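You operate a simulated robot arm through the tools that you are given. There is no shell and no other tool.

You run a simulated robot arm. Do the job below in one go: nothing can be reset, and whatever is moved stays where it is left.

Task
Swap the nut on the middle stud for the medium knurled collar.
Fine: ease it with the yellow-band ring spanner, lay that back; nut into the nut tray's free pocket, collar run down.

Only the result counts: the job must be done as asked and must still hold three seconds after the hand-in. Knocking over, shifting, dropping, spilling or breaking anything else fails it.

Robot
A 7-joint arm with a two-finger parallel gripper, fixed in place. Base frame: the origin is on the floor under the middle of its stand, x ahead of it, y to its left, z up; the work surface is at about z = 0.87. Lengths are in m, angles in rad, forces in N, time in s.
With the tool pointing down near the work surface it reaches from about 0.3 to 0.7 m from the base axis. Its first joint turns from -1.152 to 1.152 rad. Payload 1.57 kg.
The TCP is the grasp point between the finger pads, 0.03 m short of the fingertips. In the tool frame z runs along the fingers and y along their closing line. Largest opening 0.11 m; finger width 0.024, thickness 0.012; the body of the gripper, 0.048 by 0.112 m, starts 0.078 m behind the TCP.
Orientation is told as [roll, pitch, yaw] about the base's x, y, z axes, in that order, counted from this pose: with the fingers straight down and closing along the base's y, the tool's x points along the base's -x, its y along +y and its z along -z.

Tools
- The arm moves only by the tool nudge_tool. Its arguments are lists of equal length, an entry for each row: "translation": the shift along the tool's x, y, z in units of 300 mm (1.0 is 300 mm), a list of three; "delta_rot": the turn, a rotation vector about the tool's x, y, z in units of 120 degrees (1.0 is 120 degrees), a list of three. In form: {"translation": [[x, y, z], ...], "delta_rot": [[rx, ry, rz], ...]}. A call has 1 to 20 rows; each row is the pose to reach, as a shift and turn from the pose commanded when the call began, along the tool's axes at that moment. "gripper" is the finger opening in m, from 0 to 0.11, set as the call begins (left out, the last holds). A call with a number of a shift or a turn outside -1 to 1 is refused whole. Rows are played at 5 a second. More than 0.05 m and 0.15 rad between two rows, or a gripper value outside its range, and nothing of the call is played. Where a pose cannot be reached the arm comes as near as it can. A force on the tool above 60 N (or 10 N above the force at the start of the call, whichever is more), or a blocked arm, ends the call early, and 0.2 s more pass. The fingers move at their own pace (about 0.108 m/s each) and stop on an object; they squeeze with about 43 N. The grip force told is the motor's: it shows also when the fingers shut on nothing. Time passes only in rows, and 0.2 s behind the last, so rows that repeat a pose let the fingers close. The reply holds the time, the measured pose of the TCP, the force on the tool along the base axes, the opening and the grip force, in the units named above and with some noise, with the torque about the TCP (base axes, N m) and any sound that the robot's microphone picked up.
- Cameras (640 x 400 px; columns grow to the right, rows downward): "scene" is fixed at [0.1681, -0.4031, 1.3907]; the picture's right is [0.69, -0.72, 0.00], its down [-0.49, -0.48, -0.73] and it looks along [0.52, 0.50, -0.69] (base axes); focal length 234 px, centre (320, 200). "wrist" rides on the gripper at [0.07, 0.016, -0.141] in the tool frame; the picture's right is [-0.23, 0.97, 0.00], its down [-0.86, -0.20, -0.48] and it looks along [-0.47, -0.11, 0.88] (tool axes); focal length 222 px, centre (320, 200). There is no depth. A picture from a camera that has moved, and an enlarged one, comes with that camera's place and axes in the base frame and with its lens.
- capture(camera): a new picture of that camera. The clock stands still meanwhile.
- enlarge(camera, box): a new picture of the part [left, top, right, bottom] of that camera's present view, enlarged. The clock stands still meanwhile.
- sign_off(): hands the job in; it is judged then, once.

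Places have to be worked out from the pictures, the camera data and where the tool is seen. Open the gripper and draw the arm clear of the work before you hand the job in, unless the task says otherwise.

The tools are called by a JSON object that holds its "method" and its "body". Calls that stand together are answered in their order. nudge_tool: Moves the arm, as the interface text tells. Its arguments: {"type":"object","properties":{"translation":{"type":"array","items":{"type":"array","items":{"type":"number"}}},"delta_rot":{"type":"array","items":{"type":"array","items":{"type":"number"}}},"gripper":{"type":"number"}},"required":["translation","delta_rot"]} The other tools are called the same way: capture (camera) takes a picture; enlarge (camera, box) takes an enlarged picture of a part of a camera's view; sign_off () hands the job in.

At the start:

```text
t: 0.0
tool_pos: [0.3404, 0.1302, 1.212]
ee_rot: [-0.001, 0.001, 0.0]
force: [-0.5, 0.0, -0.5]
ft_torque: [0.03, 0.0, 0.01]
opening: 0.11
grasp_force: 0.0
```

scene: 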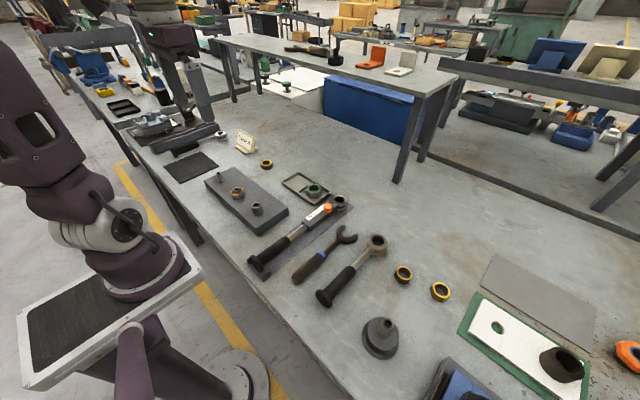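
wrist: 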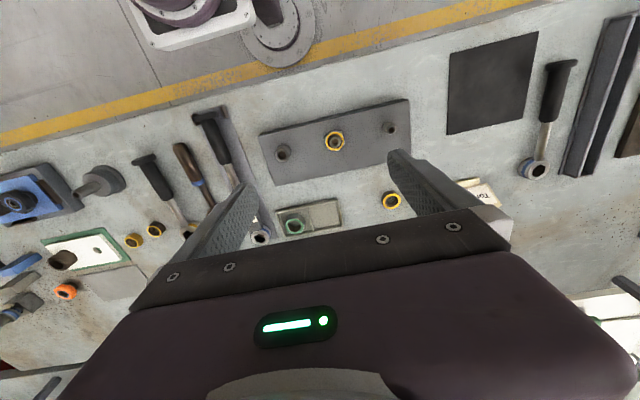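

I'll look at the work area more closely from both cameras before moving anything.

{"method": "enlarge", "body": {"camera": "scene", "box": [190, 150, 350, 250]}}

{"method": "enlarge", "body": {"camera": "scene", "box": [240, 190, 400, 310]}}

{"method": "enlarge", "body": {"camera": "scene", "box": [340, 230, 640, 400]}}

{"method": "enlarge", "body": {"camera": "wrist", "box": [240, 80, 440, 220]}}

{"method": "enlarge", "body": {"camera": "wrist", "box": [0, 90, 260, 300]}}

{"method": "enlarge", "body": {"camera": "wrist", "box": [400, 20, 640, 220]}}

{"method": "enlarge", "body": {"camera": "scene", "box": [80, 70, 290, 200]}}

```text
4.00 times, centred on (270, 200) of scene
camera zoom: at [0.1681, -0.4031, 1.3907], right [0.69, -0.72, 0.0], down [-0.49, -0.48, -0.73], along [0.52, 0.5, -0.69], focal length 937 px, centre (520, 200)
```

zoom: 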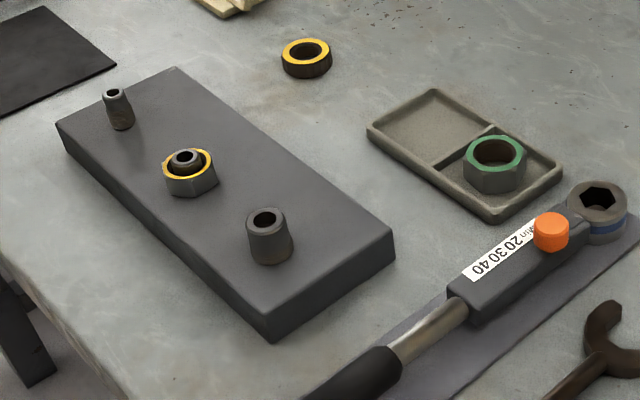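

```text
3.33 times, centred on (320, 250) of scene
camera zoom: at [0.1681, -0.4031, 1.3907], right [0.69, -0.72, 0.0], down [-0.49, -0.48, -0.73], along [0.52, 0.5, -0.69], focal length 781 px, centre (320, 33)
```

zoom: 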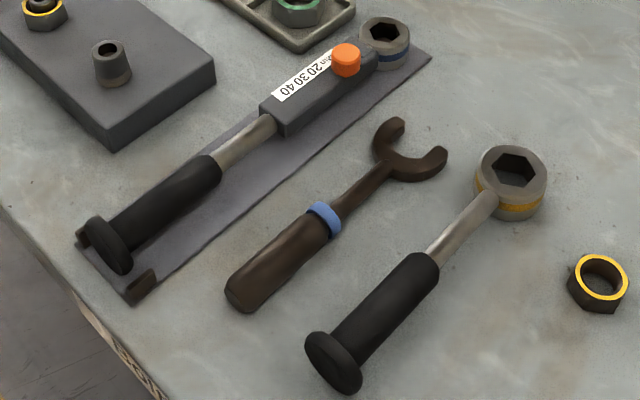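

```text
2.13 times, centred on (490, 315) of scene
camera zoom: at [0.1681, -0.4031, 1.3907], right [0.69, -0.72, 0.0], down [-0.49, -0.48, -0.73], along [0.52, 0.5, -0.69], focal length 500 px, centre (-43, -45)
```

zoom: 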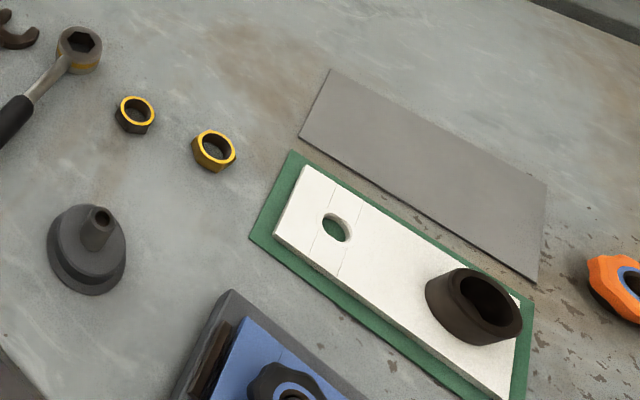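

```text
2.86 times, centred on (340, 150) of wrist
camera zoom: at [0.2708, 0.1458, 1.3536], right [0.23, 0.97, 0.0], down [0.86, -0.2, 0.48], along [0.47, -0.11, -0.88], focal length 635 px, centre (263, 343)
```

zoom: 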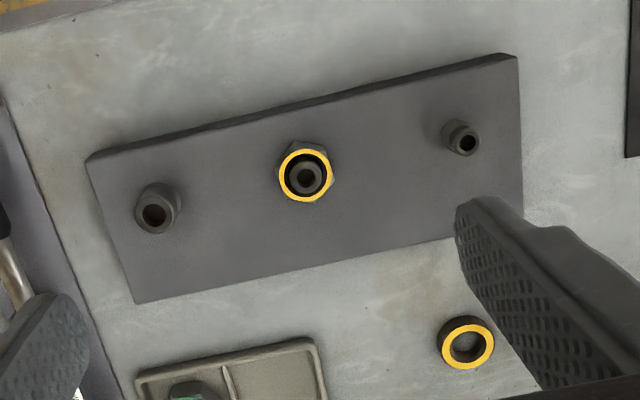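

```text
1.90 times, centred on (130, 195) of wrist
camera zoom: at [0.2708, 0.1458, 1.3536], right [0.23, 0.97, 0.0], down [0.86, -0.2, 0.48], along [0.47, -0.11, -0.88], focal length 423 px, centre (682, 210)
```

zoom: 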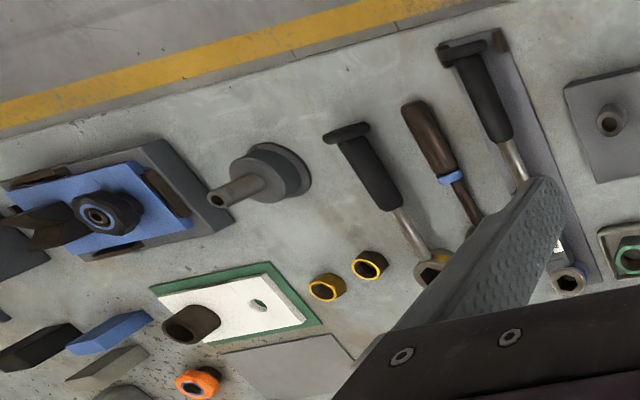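

```text
2.00 times, centred on (520, 120) of wrist
camera zoom: at [0.2708, 0.1458, 1.3536], right [0.23, 0.97, 0.0], down [0.86, -0.2, 0.48], along [0.47, -0.11, -0.88], focal length 444 px, centre (-80, 360)
```

zoom: 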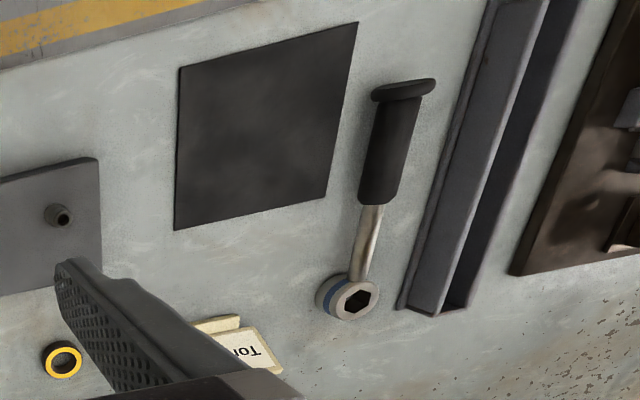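

```text
3.05 times, centred on (185, 135) of scene
camera zoom: at [0.1681, -0.4031, 1.3907], right [0.69, -0.72, 0.0], down [-0.49, -0.48, -0.73], along [0.52, 0.5, -0.69], focal length 714 px, centre (731, 398)
```

zoom: 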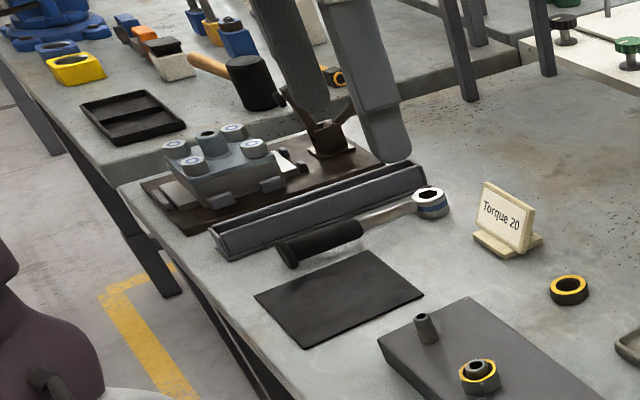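

The layout is clear: a plate with three studs, with the yellow-topped nut on the middle one near (0.38, 0.149). The yellow-band spanner lies near x 0.33–0.53, y -0.26, and the collar candidates are elsewhere. I'll move the wrist camera closer, over the plate first.

{"method": "nudge_tool", "body": {"translation": [[-0.083, 0, 0.108], [-0.167, 0, 0.217], [-0.25, 0, 0.325], [-0.3333, 0, 0.4333], [-0.3333, 0, 0.4333]], "delta_rot": [[0, 0, 0], [0, 0, 0], [0, 0, 0], [0, 0, 0], [0, 0, 0]]}}

{"method": "capture", "body": {"camera": "wrist"}}

{"method": "enlarge", "body": {"camera": "wrist", "box": [220, 20, 420, 145]}}

```text
t: 1.2
tool_pos: [0.4405, 0.1294, 1.0839]
ee_rot: [0.0, 0.0, 0.0]
force: [-0.5, 0.4, 1.1]
ft_torque: [-0.01, 0.01, -0.01]
opening: 0.1101
grasp_force: 0.1
```

```text
taken
camera wrist: at [0.3717, 0.1459, 1.2245], right [0.23, 0.97, 0.0], down [0.85, -0.2, 0.48], along [0.47, -0.11, -0.88], focal length 222 px, centre (320, 200)
```

wrist: 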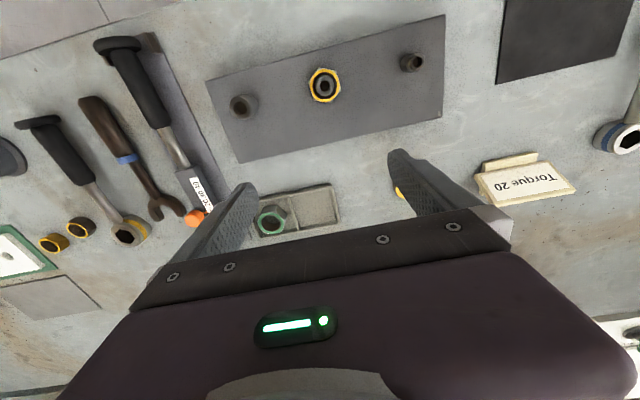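

```text
3.20 times, centred on (320, 82) of wrist
camera zoom: at [0.3717, 0.1459, 1.2245], right [0.23, 0.97, 0.0], down [0.85, -0.2, 0.48], along [0.47, -0.11, -0.88], focal length 711 px, centre (320, 576)
```

zoom: 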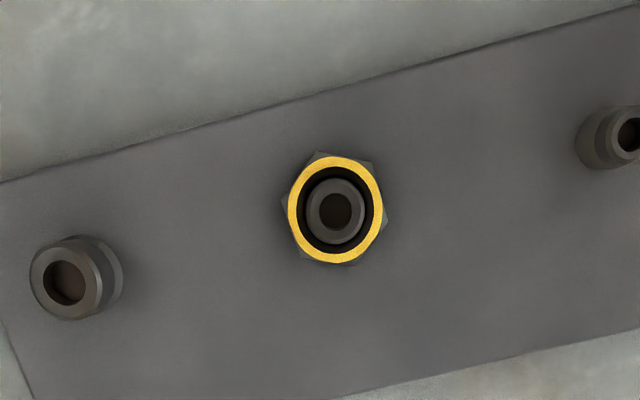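

Nut centre triangulates to about (0.380, 0.150), top near z = 0.919, roughly 36 mm across flats. Next I'll view the round ring near (0.55, 0.24) and the tray.

{"method": "nudge_tool", "body": {"translation": [[-0.13, 0.09, 0], [-0.26, 0.18, 0], [-0.39, 0.27, 0], [-0.39, 0.27, 0]], "delta_rot": [[0, 0, 0], [0, 0, 0], [0, 0, 0], [0, 0, 0]]}}

{"method": "capture", "body": {"camera": "wrist"}}

{"method": "enlarge", "body": {"camera": "wrist", "box": [300, 60, 420, 135]}}

{"method": "enlarge", "body": {"camera": "wrist", "box": [180, 60, 340, 160]}}

```text
t: 2.2
tool_pos: [0.5565, 0.2094, 1.0823]
ee_rot: [0.0, 0.0, 0.0]
force: [0.5, -0.1, -0.2]
ft_torque: [0.0, -0.01, 0.04]
opening: 0.1103
grasp_force: 0.0
```

```text
taken
camera wrist: at [0.4875, 0.226, 1.224], right [0.23, 0.97, 0.0], down [0.86, -0.2, 0.48], along [0.47, -0.11, -0.88], focal length 222 px, centre (320, 200)
```

wrist: 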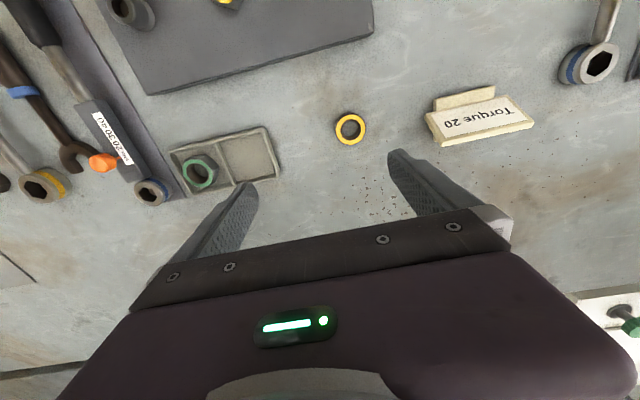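

```text
5.33 times, centred on (360, 98) of wrist
camera zoom: at [0.4875, 0.226, 1.224], right [0.23, 0.97, 0.0], down [0.86, -0.2, 0.48], along [0.47, -0.11, -0.88], focal length 1185 px, centre (107, 747)
```

zoom: 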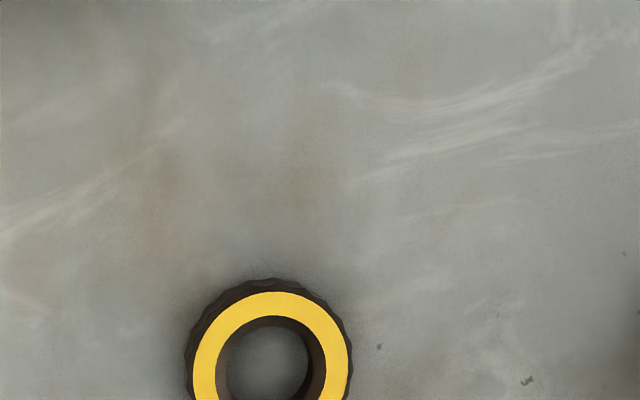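

```text
4.00 times, centred on (260, 110) of wrist
camera zoom: at [0.4875, 0.226, 1.224], right [0.23, 0.97, 0.0], down [0.86, -0.2, 0.48], along [0.47, -0.11, -0.88], focal length 888 px, centre (560, 560)
```

zoom: 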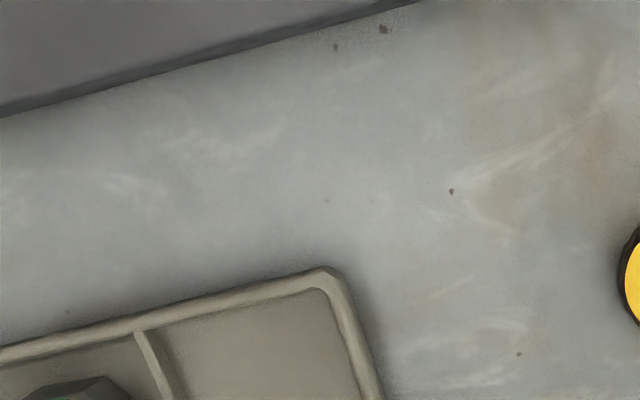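

The ring here has a scalloped, knurled rim with a yellow face. I'll take a better look at it and the tray.

{"method": "enlarge", "body": {"camera": "wrist", "box": [320, 103, 384, 153]}}

{"method": "enlarge", "body": {"camera": "wrist", "box": [160, 110, 288, 210]}}

{"method": "enlarge", "body": {"camera": "wrist", "box": [0, 80, 200, 210]}}

{"method": "enlarge", "body": {"camera": "scene", "box": [380, 250, 460, 310]}}

{"method": "enlarge", "body": {"camera": "scene", "box": [236, 138, 300, 178]}}

```text
8.00 times, centred on (352, 128) of wrist
camera zoom: at [0.4875, 0.226, 1.224], right [0.23, 0.97, 0.0], down [0.86, -0.2, 0.48], along [0.47, -0.11, -0.88], focal length 1777 px, centre (64, 776)
```

zoom: 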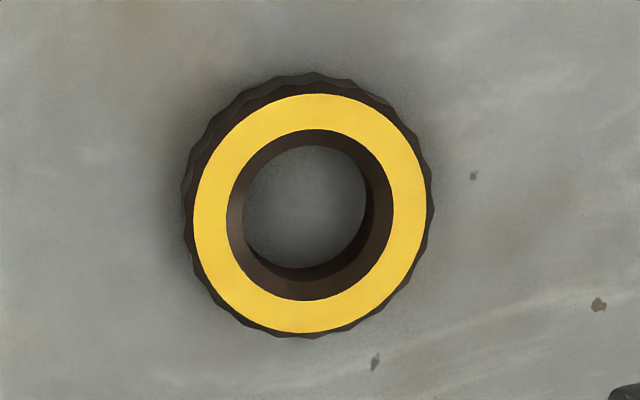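

```text
4.00 times, centred on (224, 160) of wrist
camera zoom: at [0.4875, 0.226, 1.224], right [0.23, 0.97, 0.0], down [0.86, -0.2, 0.48], along [0.47, -0.11, -0.88], focal length 888 px, centre (704, 360)
```

zoom: 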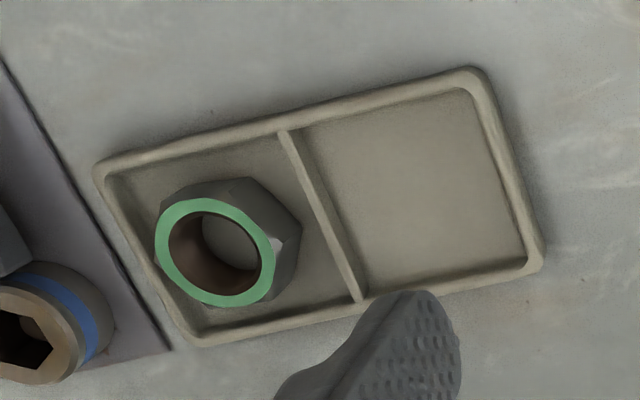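

```text
3.08 times, centred on (100, 145) of wrist
camera zoom: at [0.4875, 0.226, 1.224], right [0.23, 0.97, 0.0], down [0.86, -0.2, 0.48], along [0.47, -0.11, -0.88], focal length 684 px, centre (997, 369)
```

zoom: 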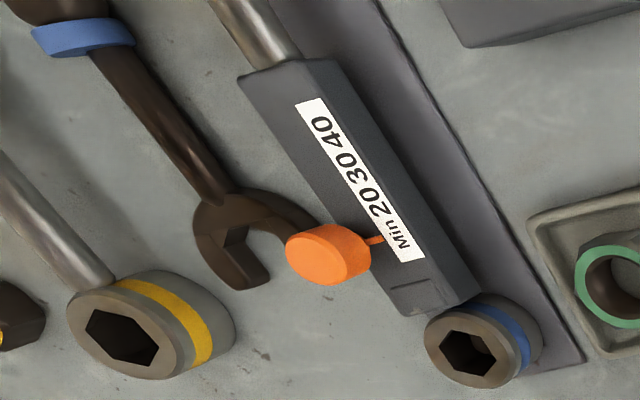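

```text
6.67 times, centred on (420, 280) of scene
camera zoom: at [0.1681, -0.4031, 1.3907], right [0.69, -0.72, 0.0], down [-0.49, -0.48, -0.73], along [0.52, 0.5, -0.69], focal length 1562 px, centre (-347, -333)
```

zoom: 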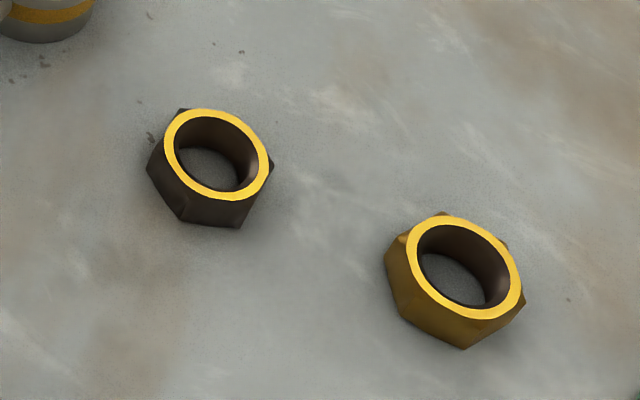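

```text
10.00 times, centred on (268, 158) of scene
camera zoom: at [0.1681, -0.4031, 1.3907], right [0.69, -0.72, 0.0], down [-0.49, -0.48, -0.73], along [0.52, 0.5, -0.69], focal length 2343 px, centre (840, 620)
```

zoom: 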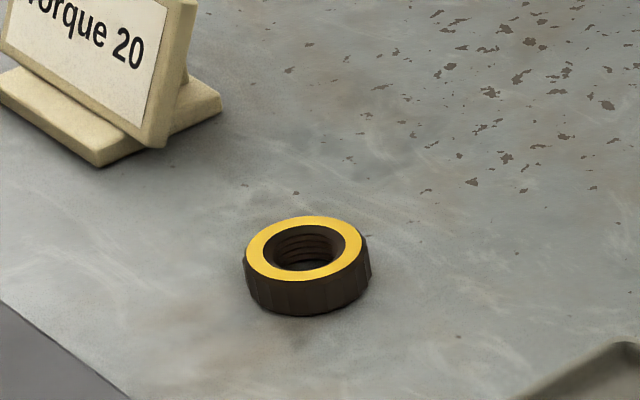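

The only knurled part is this yellow-faced collar, at about (0.562, 0.255) with its top near z 0.885. The other two yellow parts are hex nuts, one steel and one brass. The free pocket is the tray's +y half, so next I'll look at the yellow-band spanner.

{"method": "nudge_tool", "body": {"translation": [[0.024, -0.133, 0], [0.048, -0.267, 0], [0.072, -0.4, 0], [0.096, -0.533, 0], [0.12, -0.667, 0], [0.144, -0.8, 0]], "delta_rot": [[0, 0, 0], [0, 0, 0], [0, 0, 0], [0, 0, 0], [0, 0, 0], [0, 0, 0]]}}

{"method": "nudge_tool", "body": {"translation": [[0.024, -0.133, 0], [0.048, -0.267, 0], [0.072, -0.4, 0], [0.096, -0.533, 0], [0.12, -0.667, 0], [0.144, -0.8, 0], [0.144, -0.8, 0]], "delta_rot": [[0, 0, 0], [0, 0, 0], [0, 0, 0], [0, 0, 0], [0, 0, 0], [0, 0, 0], [0, 0, 0]]}}

{"method": "capture", "body": {"camera": "wrist"}}

{"method": "enlarge", "body": {"camera": "wrist", "box": [220, 10, 420, 160]}}

```text
t: 3.6
tool_pos: [0.5111, -0.0304, 1.0838]
ee_rot: [0.0, 0.001, 0.0]
force: [0.3, -0.3, 0.0]
ft_torque: [0.01, -0.01, 0.02]
opening: 0.1102
grasp_force: 0.0
```

```text
t: 5.2
tool_pos: [0.4699, -0.2677, 1.0818]
ee_rot: [-0.001, -0.001, 0.0]
force: [-0.4, 0.3, 0.2]
ft_torque: [0.02, 0.02, 0.02]
opening: 0.11
grasp_force: 0.1
```

```text
taken
camera wrist: at [0.4006, -0.2525, 1.2242], right [0.23, 0.97, 0.0], down [0.86, -0.2, 0.48], along [0.47, -0.11, -0.88], focal length 222 px, centre (320, 200)
```

wrist: 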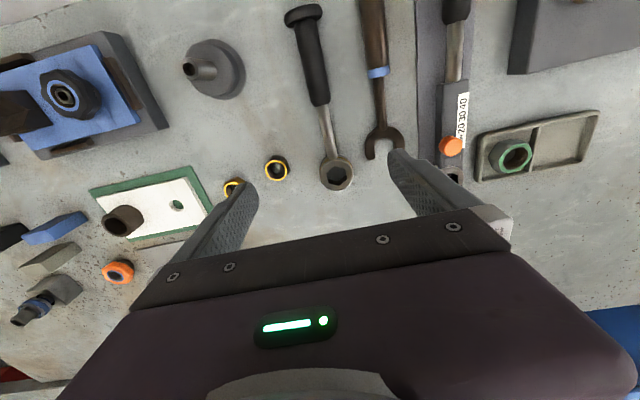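

```text
2.67 times, centred on (320, 85) of wrist
camera zoom: at [0.4006, -0.2525, 1.2242], right [0.23, 0.97, 0.0], down [0.86, -0.2, 0.48], along [0.47, -0.11, -0.88], focal length 592 px, centre (320, 507)
```

zoom: 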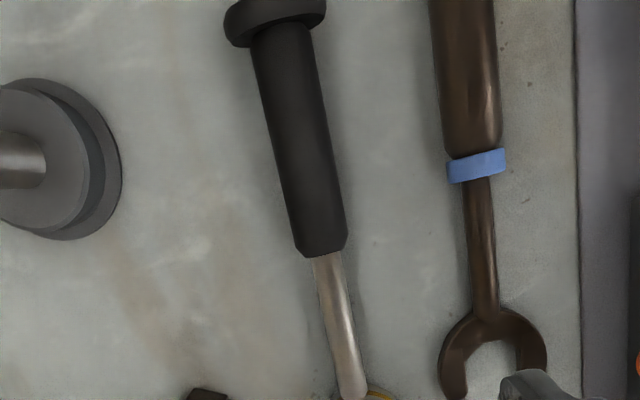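

The spanner lies along x at y ≈ -0.2577. Its ring centre is near (0.534, -0.2577), the black grip runs from x 0.34 to 0.43, and its axis is at about z 0.885. I'll check the ring's hex orientation.

{"method": "enlarge", "body": {"camera": "wrist", "box": [304, 149, 368, 199]}}

{"method": "enlarge", "body": {"camera": "scene", "box": [355, 225, 395, 257]}}

{"method": "enlarge", "body": {"camera": "scene", "box": [220, 175, 260, 207]}}

```text
8.00 times, centred on (336, 174) of wrist
camera zoom: at [0.4006, -0.2525, 1.2242], right [0.23, 0.97, 0.0], down [0.86, -0.2, 0.48], along [0.47, -0.11, -0.88], focal length 1777 px, centre (192, 408)
```

zoom: 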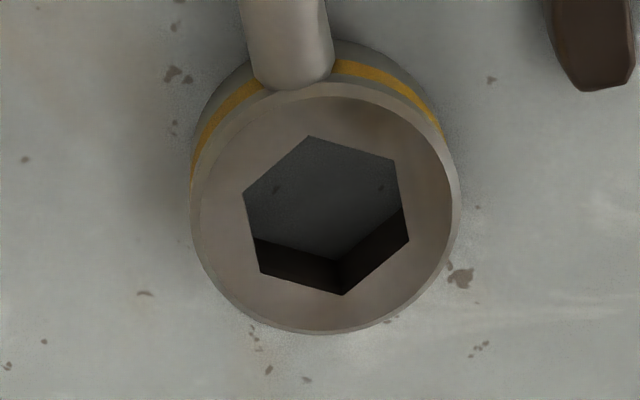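

```text
12.50 times, centred on (375, 241) of scene
camera zoom: at [0.1681, -0.4032, 1.3907], right [0.69, -0.72, 0.0], down [-0.49, -0.48, -0.73], along [0.52, 0.5, -0.69], focal length 2929 px, centre (-368, -312)
```

zoom: 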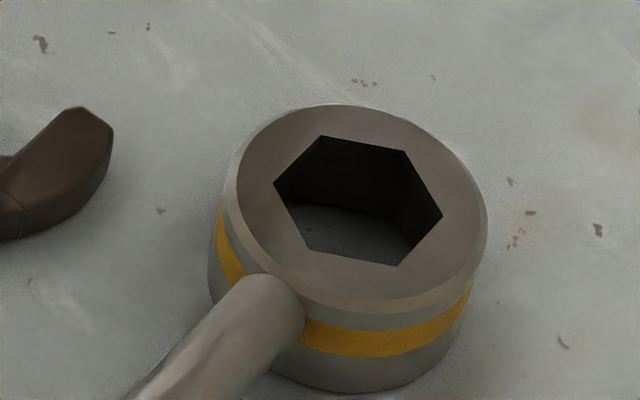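

```text
12.50 times, centred on (240, 191) of scene
camera zoom: at [0.1681, -0.4032, 1.3907], right [0.69, -0.72, 0.0], down [-0.49, -0.48, -0.73], along [0.52, 0.5, -0.69], focal length 2929 px, centre (1320, 312)
```

zoom: 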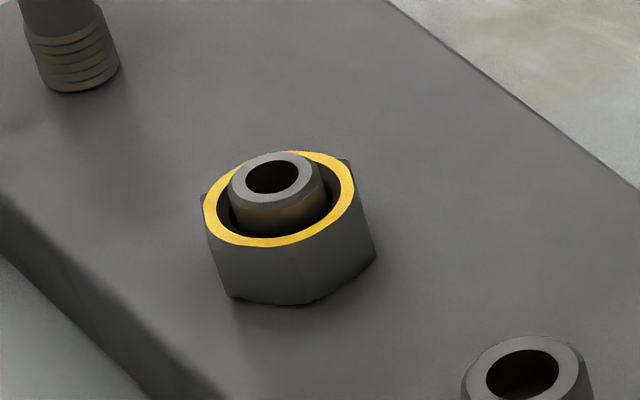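

My estimates put the ring's hex nearer 30 mm across flats against about 36 mm for the nut, so I need a closer, more careful measurement. I'll lower the camera over the spanner head.

{"method": "nudge_tool", "body": {"translation": [[-0.108, -0.007, 0.092], [-0.217, -0.014, 0.185], [-0.325, -0.021, 0.277], [-0.4333, -0.028, 0.37], [-0.4333, -0.028, 0.37]], "delta_rot": [[0, 0, 0], [0, 0, 0], [0, 0, 0], [0, 0, 0], [0, 0, 0]]}}

{"method": "capture", "body": {"camera": "wrist"}}

{"method": "enlarge", "body": {"camera": "wrist", "box": [256, 20, 416, 120]}}

```text
t: 6.4
tool_pos: [0.601, -0.2795, 0.9713]
ee_rot: [-0.001, 0.0, 0.001]
force: [0.4, -0.4, 0.1]
ft_torque: [-0.01, 0.0, -0.01]
opening: 0.11
grasp_force: 0.0
```

```text
taken
camera wrist: at [0.5318, -0.2623, 1.1126], right [0.23, 0.97, 0.0], down [0.86, -0.2, 0.48], along [0.47, -0.11, -0.88], focal length 222 px, centre (320, 200)
```

wrist: 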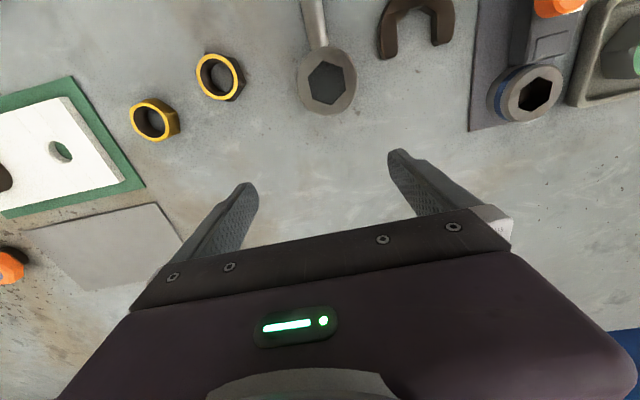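

```text
4.00 times, centred on (336, 70) of wrist
camera zoom: at [0.5318, -0.2623, 1.1126], right [0.23, 0.97, 0.0], down [0.86, -0.2, 0.48], along [0.47, -0.11, -0.88], focal length 888 px, centre (256, 720)
```

zoom: 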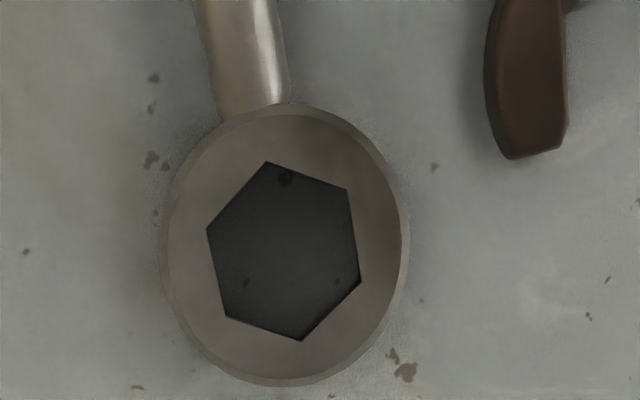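

The ring's hex measures about 30 mm across flats, centred at (0.537, -0.2574). I'll measure the loose yellow nut and the blue-band socket in this same view for scale.

{"method": "enlarge", "body": {"camera": "wrist", "box": [180, 40, 260, 115]}}

{"method": "enlarge", "body": {"camera": "wrist", "box": [480, 50, 580, 130]}}

{"method": "enlarge", "body": {"camera": "wrist", "box": [110, 80, 210, 150]}}

```text
5.33 times, centred on (220, 78) of wrist
camera zoom: at [0.5318, -0.2623, 1.1126], right [0.23, 0.97, 0.0], down [0.86, -0.2, 0.48], along [0.47, -0.11, -0.88], focal length 1185 px, centre (853, 853)
```

zoom: 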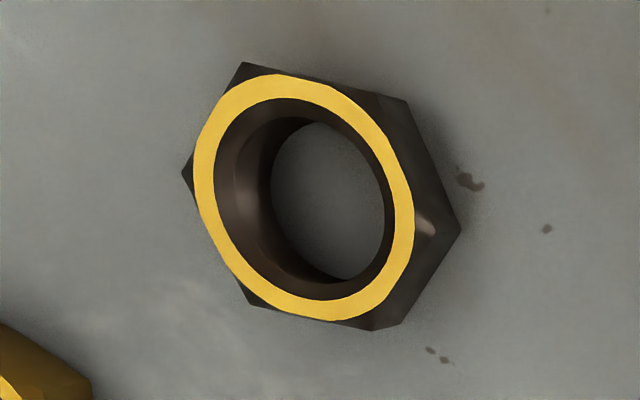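

```text
5.00 times, centred on (530, 90) of wrist
camera zoom: at [0.5318, -0.2623, 1.1126], right [0.23, 0.97, 0.0], down [0.86, -0.2, 0.48], along [0.47, -0.11, -0.88], focal length 1111 px, centre (-730, 750)
```

zoom: 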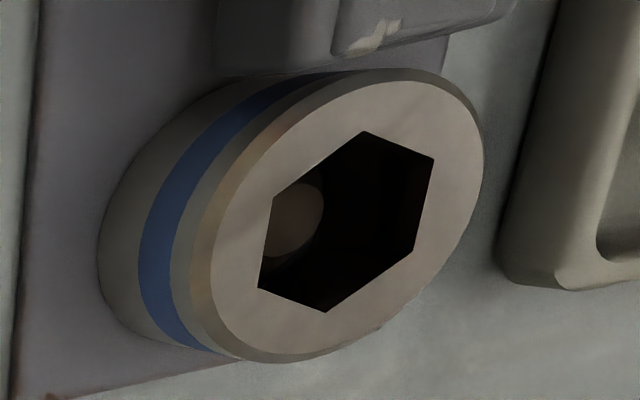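

```text
5.71 times, centred on (160, 115) of wrist
camera zoom: at [0.5318, -0.2623, 1.1126], right [0.23, 0.97, 0.0], down [0.86, -0.2, 0.48], along [0.47, -0.11, -0.88], focal length 1269 px, centre (1234, 686)
```

zoom: 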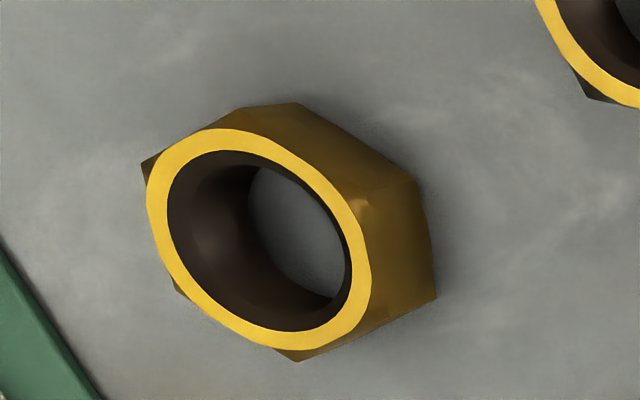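

The loose yellow nuts measure about 36 mm across flats, larger than the ring's hex opening. I need an equally close view of the nut on the stud, and later the blue-band spanner, so I'm moving over the plate.

{"method": "nudge_tool", "body": {"translation": [[0.04, 0.115, -0.08], [0.08, 0.23, -0.16], [0.12, 0.345, -0.16], [0.16, 0.46, -0.16], [0.2, 0.575, -0.16], [0.25, 0.69, -0.16]], "delta_rot": [[0, 0, 0], [0, 0, 0], [0, 0, 0], [0, 0, 0], [0, 0, 0], [0, 0, 0]]}}

{"method": "nudge_tool", "body": {"translation": [[0.05, 0.138, 0.01], [0.1, 0.276, 0.02], [0.15, 0.414, 0.04], [0.2, 0.552, 0.06], [0.25, 0.69, 0.09], [0.25, 0.69, 0.09]], "delta_rot": [[0, 0, 0], [0, 0, 0], [0, 0, 0], [0, 0, 0], [0, 0, 0], [0, 0, 0]]}}

{"method": "capture", "body": {"camera": "wrist"}}

{"method": "enlarge", "body": {"camera": "wrist", "box": [256, 20, 416, 120]}}

```text
t: 7.8
tool_pos: [0.5264, -0.0686, 1.0179]
ee_rot: [0.001, -0.001, 0.002]
force: [0.2, 0.8, -0.6]
ft_torque: [-0.03, -0.03, 0.01]
opening: 0.1101
grasp_force: 0.0
```

```text
t: 9.2
tool_pos: [0.4506, 0.1375, 0.9949]
ee_rot: [-0.001, 0.0, 0.0]
force: [-1.0, 0.0, 0.1]
ft_torque: [-0.02, -0.02, 0.0]
opening: 0.1098
grasp_force: 0.1
```

```text
taken
camera wrist: at [0.3812, 0.1533, 1.1356], right [0.23, 0.97, 0.0], down [0.86, -0.2, 0.48], along [0.47, -0.11, -0.88], focal length 222 px, centre (320, 200)
```

wrist: 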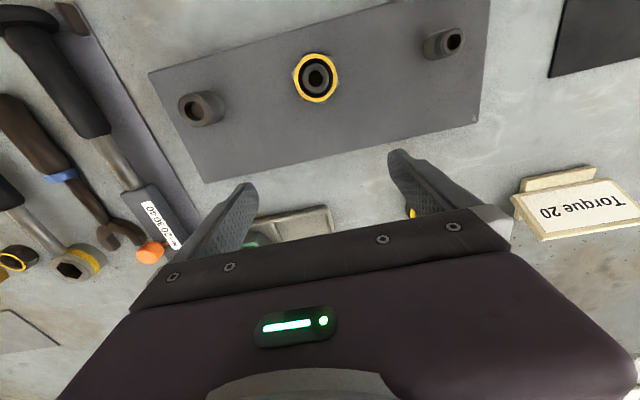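

```text
4.00 times, centred on (336, 70) of wrist
camera zoom: at [0.3812, 0.1533, 1.1356], right [0.23, 0.97, 0.0], down [0.86, -0.2, 0.48], along [0.47, -0.11, -0.88], focal length 888 px, centre (256, 720)
```

zoom: 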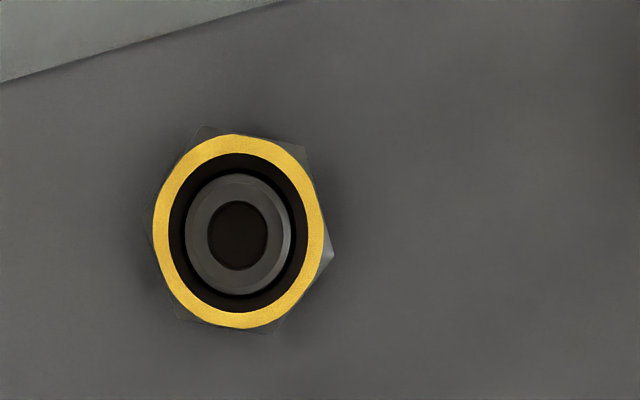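

The stud nut's yellow face is about 36 mm across. The inner wall of the spanner hole seemed to end above the table, so the underside may be wider. I'll inspect the hole more closely.

{"method": "enlarge", "body": {"camera": "scene", "box": [363, 230, 387, 249]}}

{"method": "enlarge", "body": {"camera": "wrist", "box": [44, 240, 108, 285]}}

{"method": "enlarge", "body": {"camera": "scene", "box": [205, 120, 245, 150]}}

```text
16.00 times, centred on (375, 240) of scene
camera zoom: at [0.1681, -0.4031, 1.3907], right [0.69, -0.72, 0.0], down [-0.49, -0.48, -0.73], along [0.52, 0.5, -0.69], focal length 3749 px, centre (-560, -432)
```

zoom: 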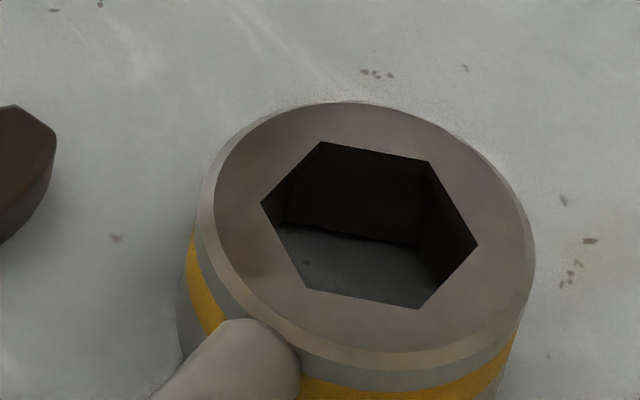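

```text
8.89 times, centred on (76, 262) of wrist
camera zoom: at [0.3812, 0.1533, 1.1356], right [0.23, 0.97, 0.0], down [0.86, -0.2, 0.48], along [0.47, -0.11, -0.88], focal length 1974 px, centre (2489, -356)
```

zoom: 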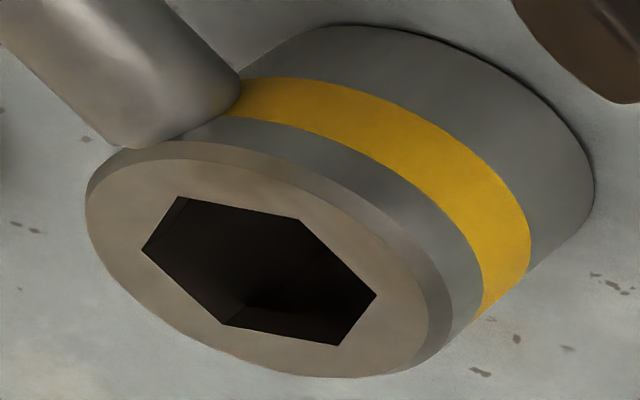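

```text
13.33 times, centred on (225, 135) of scene
camera zoom: at [0.1681, -0.4031, 1.3907], right [0.69, -0.72, 0.0], down [-0.49, -0.48, -0.73], along [0.52, 0.5, -0.69], focal length 3124 px, centre (1587, 1067)
```

zoom: 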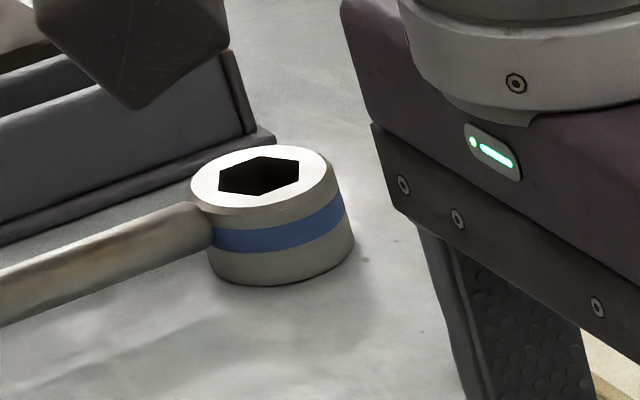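

The ring's hole reads as a straight hex with corners along the handle axis. Next I want the nut's exact hex orientation on the stud.

{"method": "enlarge", "body": {"camera": "wrist", "box": [284, 48, 348, 108]}}

{"method": "enlarge", "body": {"camera": "scene", "box": [226, 180, 250, 199]}}

{"method": "enlarge", "body": {"camera": "wrist", "box": [140, 0, 500, 190]}}

```text
6.67 times, centred on (316, 78) of wrist
camera zoom: at [0.3812, 0.1533, 1.1356], right [0.23, 0.97, 0.0], down [0.86, -0.2, 0.48], along [0.47, -0.11, -0.88], focal length 1481 px, centre (347, 1013)
```

zoom: 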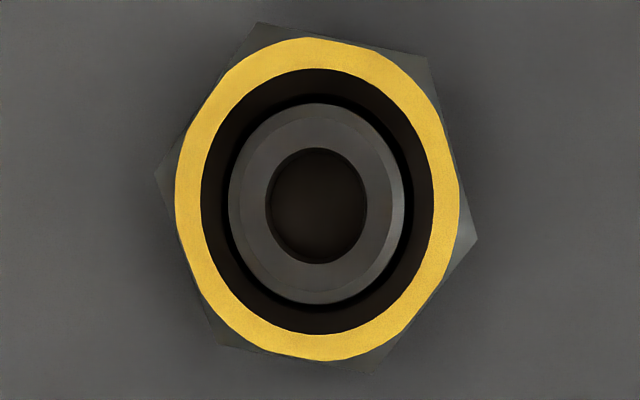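

```text
16.00 times, centred on (238, 190) of scene
camera zoom: at [0.1681, -0.4031, 1.3907], right [0.69, -0.72, 0.0], down [-0.49, -0.48, -0.73], along [0.52, 0.5, -0.69], focal length 3749 px, centre (1632, 368)
```

zoom: 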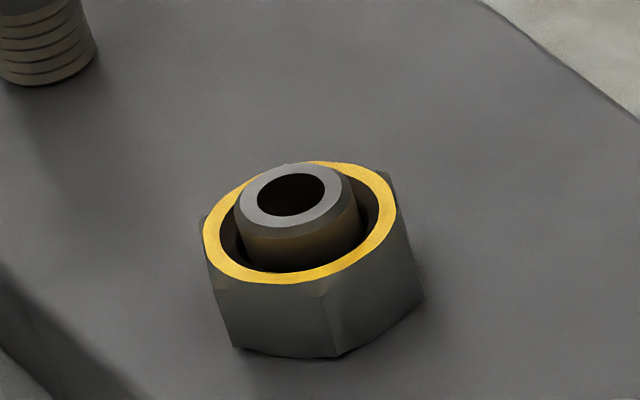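

```text
1.78 times, centred on (320, 95) of wrist
camera zoom: at [0.3812, 0.1533, 1.1356], right [0.23, 0.97, 0.0], down [0.86, -0.2, 0.48], along [0.47, -0.11, -0.88], focal length 395 px, centre (320, 387)
```

zoom: 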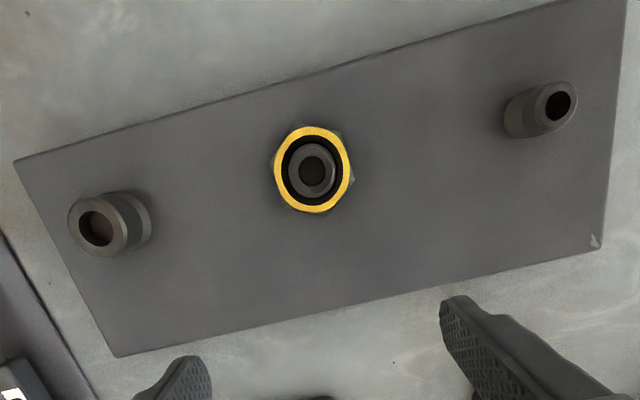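

Nut hex corners sit at about 7.4° + 60k in the base frame, centre (0.3807, 0.1496). Handle directions that fit are therefore 7.4°, -52.6° and so on. I'll check in free air how far the wrist can yaw before planning grasps.

{"method": "nudge_tool", "body": {"translation": [[0, 0, -0.12], [0, 0, -0.24], [0, 0, -0.24], [0, 0, -0.24], [0, 0, -0.24], [0, 0, -0.24], [0, 0, -0.24], [0, 0, -0.24], [0, 0, -0.24], [0, 0, -0.24], [0, 0, -0.24], [0, 0, -0.24], [0, 0, -0.24], [0, 0, -0.24], [0, 0, -0.24], [0, 0, -0.24], [0, 0, -0.24], [0, 0, -0.24]], "delta_rot": [[0, 0, 0], [0, 0, 0], [0, 0, -0.0667], [0, 0, -0.1333], [0, 0, -0.2], [0, 0, -0.2667], [0, 0, -0.3333], [0, 0, -0.4], [0, 0, -0.4667], [0, 0, -0.5333], [0, 0, -0.6], [0, 0, -0.6667], [0, 0, -0.7333], [0, 0, -0.8], [0, 0, -0.8667], [0, 0, -0.9333], [0, 0, -1.0], [0, 0, -1.0]]}}

```text
t: 13.0
tool_pos: [0.4503, 0.1359, 1.0647]
ee_rot: [0.001, 0.0, 2.097]
force: [-0.9, 0.9, -0.8]
ft_torque: [0.0, 0.01, 0.05]
opening: 0.1099
grasp_force: 0.0
```

Yaw +120° was reached. I'll keep going in that direction to find the limit.

{"method": "nudge_tool", "body": {"translation": [[0, 0, 0], [0, 0, 0], [0, 0, 0], [0, 0, 0], [0, 0, 0], [0, 0, 0], [0, 0, 0], [0, 0, 0], [0, 0, 0]], "delta_rot": [[0, 0, -0.0667], [0, 0, -0.1333], [0, 0, -0.2], [0, 0, -0.2667], [0, 0, -0.3333], [0, 0, -0.4], [0, 0, -0.4667], [0, 0, -0.5], [0, 0, -0.5]]}}

```text
t: 15.0
tool_pos: [0.4509, 0.1366, 1.0645]
ee_rot: [0.0, 0.001, -3.14]
force: [0.4, 0.6, -0.2]
ft_torque: [-0.02, -0.01, 0.02]
opening: 0.11
grasp_force: 0.0
```

Still tracking at 180°. I'll go on a bit more.

{"method": "nudge_tool", "body": {"translation": [[0, 0, 0], [0, 0, 0], [0, 0, 0], [0, 0, 0], [0, 0, 0], [0, 0, 0], [0, 0, 0], [0, 0, 0], [0, 0, 0]], "delta_rot": [[0, 0, -0.0667], [0, 0, -0.1333], [0, 0, -0.2], [0, 0, -0.2667], [0, 0, -0.3333], [0, 0, -0.4], [0, 0, -0.4667], [0, 0, -0.5], [0, 0, -0.5]]}}

```text
t: 17.0
tool_pos: [0.4518, 0.1358, 1.0624]
ee_rot: [0.0, 0.0, -2.094]
force: [0.3, -0.2, -0.2]
ft_torque: [0.0, -0.01, -0.01]
opening: 0.1098
grasp_force: 0.0
```

240° is also fine. Continuing to learn the total range, which matters for running the nut off.

{"method": "nudge_tool", "body": {"translation": [[0, 0, 0], [0, 0, 0], [0, 0, 0], [0, 0, 0], [0, 0, 0], [0, 0, 0], [0, 0, 0], [0, 0, 0], [0, 0, 0], [0, 0, 0], [0, 0, 0], [0, 0, 0], [0, 0, 0], [0, 0, 0], [0, 0, 0], [0, 0, 0]], "delta_rot": [[0, 0, -0.0667], [0, 0, -0.1333], [0, 0, -0.2], [0, 0, -0.2667], [0, 0, -0.3333], [0, 0, -0.4], [0, 0, -0.4667], [0, 0, -0.5333], [0, 0, -0.6], [0, 0, -0.6667], [0, 0, -0.7333], [0, 0, -0.8], [0, 0, -0.8667], [0, 0, -0.9333], [0, 0, -1.0], [0, 0, -1.0]]}}

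```text
t: 20.4
tool_pos: [0.1862, 0.1987, 1.0415]
ee_rot: [-0.004, -0.001, -0.001]
force: [-0.8, 0.5, 0.6]
ft_torque: [0.0, -0.02, 0.0]
opening: 0.1099
grasp_force: 0.1
out of reach, approached as far as the arm can: row 5, 6, 7, 8, 9, 10, 11, 12, 13, 14, 15, 16
```

The limit is at about 275° of yaw from the start orientation; past that the arm drifted inward without any contact. I'm turning back the other way.

{"method": "nudge_tool", "body": {"translation": [[0, 0, 0], [0, 0, 0], [0, 0, 0], [0, 0, 0], [0, 0, 0], [0, 0, 0], [0, 0, 0], [0, 0, 0], [0, 0, 0], [0, 0, 0], [0, 0, 0], [0, 0, 0], [0, 0, 0], [0, 0, 0], [0, 0, 0], [0, 0, 0]], "delta_rot": [[0, 0, 0.0667], [0, 0, 0.1333], [0, 0, 0.2], [0, 0, 0.2667], [0, 0, 0.3333], [0, 0, 0.4], [0, 0, 0.4667], [0, 0, 0.5333], [0, 0, 0.6], [0, 0, 0.6667], [0, 0, 0.7333], [0, 0, 0.8], [0, 0, 0.8667], [0, 0, 0.9333], [0, 0, 1.0], [0, 0, 1.0]]}}

```text
t: 23.8
tool_pos: [0.1925, 0.1956, 1.0431]
ee_rot: [0.0, -0.002, -2.098]
force: [0.1, 0.3, 0.1]
ft_torque: [-0.02, 0.02, -0.02]
opening: 0.1098
grasp_force: 0.1
```

The command frame re-based to the real pose, so I'm now at yaw 240°. I'm moving back out over the table to about (0.45, 0.136), then unwinding.

{"method": "nudge_tool", "body": {"translation": [[0.043, 0.141, -0.01], [0.086, 0.282, -0.02], [0.128, 0.422, -0.03], [0.171, 0.563, -0.04], [0.214, 0.704, -0.05], [0.2567, 0.845, -0.06], [0.2567, 0.845, -0.06]], "delta_rot": [[0, 0, 0], [0, 0, 0], [0, 0, 0], [0, 0, 0], [0, 0, 0], [0, 0, 0], [0, 0, 0]]}}

{"method": "nudge_tool", "body": {"translation": [[0, 0, 0], [0, 0, 0], [0, 0, 0], [0, 0, 0], [0, 0, 0], [0, 0, 0], [0, 0, 0], [0, 0, 0], [0, 0, 0], [0, 0, 0], [0, 0, 0], [0, 0, 0], [0, 0, 0], [0, 0, 0], [0, 0, 0], [0, 0, 0]], "delta_rot": [[0, 0, 0.0667], [0, 0, 0.1333], [0, 0, 0.2], [0, 0, 0.2667], [0, 0, 0.3333], [0, 0, 0.4], [0, 0, 0.4667], [0, 0, 0.5333], [0, 0, 0.6], [0, 0, 0.6667], [0, 0, 0.7333], [0, 0, 0.8], [0, 0, 0.8667], [0, 0, 0.9333], [0, 0, 1.0], [0, 0, 1.0]]}}

{"method": "nudge_tool", "body": {"translation": [[0, 0, 0], [0, 0, 0], [0, 0, 0], [0, 0, 0], [0, 0, 0], [0, 0, 0], [0, 0, 0], [0, 0, 0], [0, 0, 0], [0, 0, 0], [0, 0, 0], [0, 0, 0], [0, 0, 0], [0, 0, 0], [0, 0, 0], [0, 0, 0]], "delta_rot": [[0, 0, 0.0667], [0, 0, 0.1333], [0, 0, 0.2], [0, 0, 0.2667], [0, 0, 0.3333], [0, 0, 0.4], [0, 0, 0.4667], [0, 0, 0.5333], [0, 0, 0.6], [0, 0, 0.6667], [0, 0, 0.7333], [0, 0, 0.8], [0, 0, 0.8667], [0, 0, 0.9333], [0, 0, 1.0], [0, 0, 1.0]]}}

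```text
t: 25.4
tool_pos: [0.4478, 0.1334, 1.0608]
ee_rot: [-0.001, 0.0, -2.096]
force: [0.2, 0.3, -0.6]
ft_torque: [0.0, 0.02, 0.0]
opening: 0.1099
grasp_force: 0.0
```

```text
t: 28.8
tool_pos: [0.4495, 0.1348, 1.0627]
ee_rot: [0.0, 0.0, 2.093]
force: [-0.6, 0.4, -0.4]
ft_torque: [-0.01, -0.02, -0.02]
opening: 0.1099
grasp_force: 0.1
```

```text
t: 32.2
tool_pos: [0.4491, 0.1362, 1.0615]
ee_rot: [0.0, 0.001, -0.001]
force: [-0.6, 0.4, 0.9]
ft_torque: [0.0, 0.01, 0.02]
opening: 0.11
grasp_force: 0.0
```

Back at yaw 0. I'm moving above the spanner's black grip at (0.385, -0.2577) with the opening narrowed to 60 mm, to stay clear of the neighbouring wrench.

{"method": "nudge_tool", "body": {"translation": [[0.021, -0.131, 0], [0.043, -0.263, 0], [0.064, -0.394, 0], [0.085, -0.525, 0], [0.107, -0.657, 0]], "delta_rot": [[0, 0, 0], [0, 0, 0], [0, 0, 0], [0, 0, 0], [0, 0, 0]], "gripper": 0.06}}

{"method": "nudge_tool", "body": {"translation": [[0.021, -0.131, 0.04], [0.043, -0.263, 0.08], [0.064, -0.394, 0.12], [0.085, -0.525, 0.16], [0.107, -0.657, 0.2], [0.107, -0.657, 0.2]], "delta_rot": [[0, 0, 0], [0, 0, 0], [0, 0, 0], [0, 0, 0], [0, 0, 0], [0, 0, 0]]}}

{"method": "capture", "body": {"camera": "wrist"}}

{"method": "enlarge", "body": {"camera": "scene", "box": [280, 200, 400, 320]}}

```text
t: 33.4
tool_pos: [0.4165, -0.0637, 1.0598]
ee_rot: [0.0, 0.0, -0.001]
force: [0.4, 0.1, 0.4]
ft_torque: [0.02, -0.01, -0.03]
opening: 0.06
grasp_force: 0.1
```

```text
t: 34.8
tool_pos: [0.383, -0.259, 1.0009]
ee_rot: [0.0, 0.0, 0.0]
force: [0.6, -0.1, 0.1]
ft_torque: [0.02, 0.02, -0.02]
opening: 0.0601
grasp_force: 0.0
```

```text
taken
camera wrist: at [0.3139, -0.2435, 1.1418], right [0.23, 0.97, 0.0], down [0.86, -0.2, 0.48], along [0.47, -0.11, -0.88], focal length 222 px, centre (320, 200)
```

wrist: 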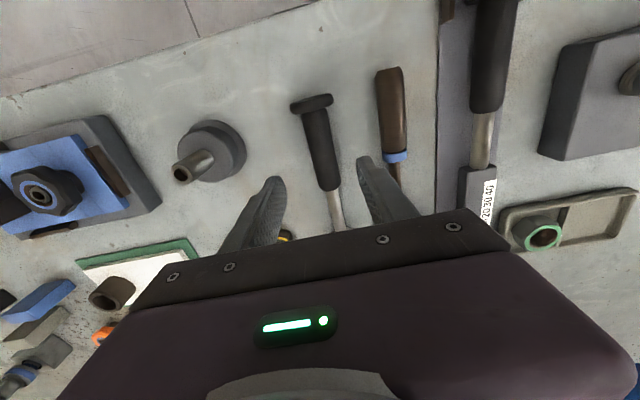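

```text
3.33 times, centred on (340, 260) of scene
camera zoom: at [0.1681, -0.4032, 1.3907], right [0.69, -0.72, 0.0], down [-0.49, -0.48, -0.73], along [0.52, 0.5, -0.69], focal length 781 px, centre (253, 0)
```

zoom: 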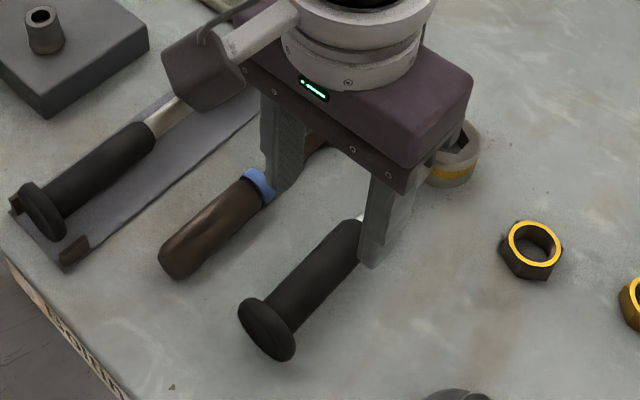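

I'm over the handle. I'll zoom in to check lateral centring before descending.

{"method": "enlarge", "body": {"camera": "wrist", "box": [270, 90, 390, 190]}}

```text
4.00 times, centred on (330, 140) of wrist
camera zoom: at [0.3139, -0.2435, 1.1418], right [0.23, 0.97, 0.0], down [0.86, -0.2, 0.48], along [0.47, -0.11, -0.88], focal length 888 px, centre (280, 440)
```

zoom: 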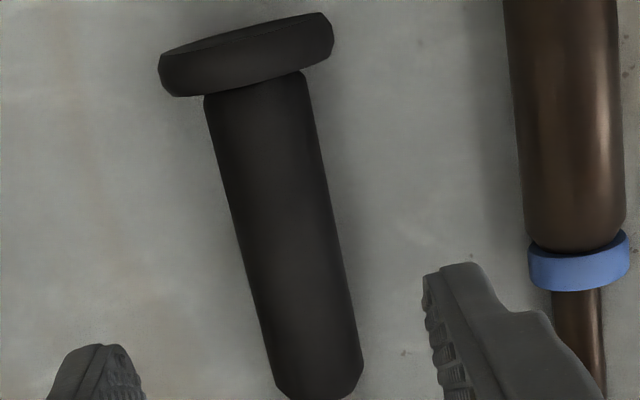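

The handle axis is at y ≈ -0.2575, within 1.5 mm of centre. I'm descending to TCP z ≈ 0.903 so the fingertips stay about 3 mm above the table.

{"method": "nudge_tool", "body": {"translation": [[-0.005, 0.005, 0.1], [-0.005, 0.005, 0.2], [-0.005, 0.005, 0.27], [-0.005, 0.005, 0.31], [-0.005, 0.005, 0.325], [-0.005, 0.005, 0.325]], "delta_rot": [[0, 0, 0], [0, 0, 0], [0, 0, 0], [0, 0, 0], [0, 0, 0], [0, 0, 0]]}}

```text
t: 36.2
tool_pos: [0.386, -0.256, 0.9017]
ee_rot: [0.0, 0.001, 0.0]
force: [0.4, 0.3, 0.6]
ft_torque: [0.06, 0.02, 0.01]
opening: 0.0598
grasp_force: 0.0
```

Positioned at (0.386, -0.256, 0.902) with no contact. I'm closing on the handle and letting the fingers settle.

{"method": "nudge_tool", "body": {"translation": [[0, 0, 0], [0, 0, 0], [0, 0, 0], [0, 0, 0]], "delta_rot": [[0, 0, 0], [0, 0, 0], [0, 0, 0], [0, 0, 0]], "gripper": 0.0}}

{"method": "capture", "body": {"camera": "wrist"}}

```text
t: 37.2
tool_pos: [0.3875, -0.2571, 0.9042]
ee_rot: [0.0, 0.0, -0.001]
force: [0.5, -0.8, -0.1]
ft_torque: [-0.03, -0.05, -0.05]
opening: 0.0265
grasp_force: 37.3
```

```text
taken
camera wrist: at [0.3175, -0.2402, 1.0451], right [0.23, 0.97, 0.0], down [0.86, -0.2, 0.48], along [0.47, -0.11, -0.88], focal length 222 px, centre (320, 200)
```

wrist: 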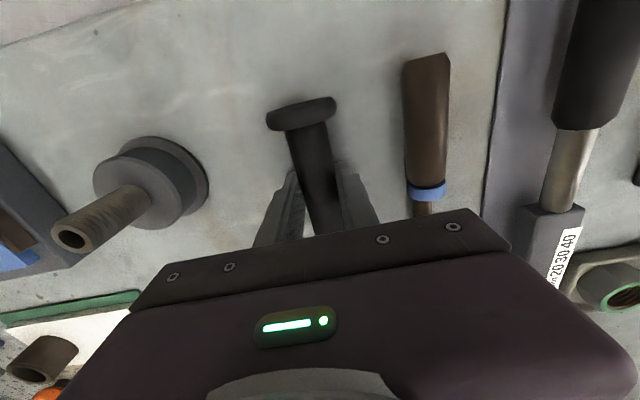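

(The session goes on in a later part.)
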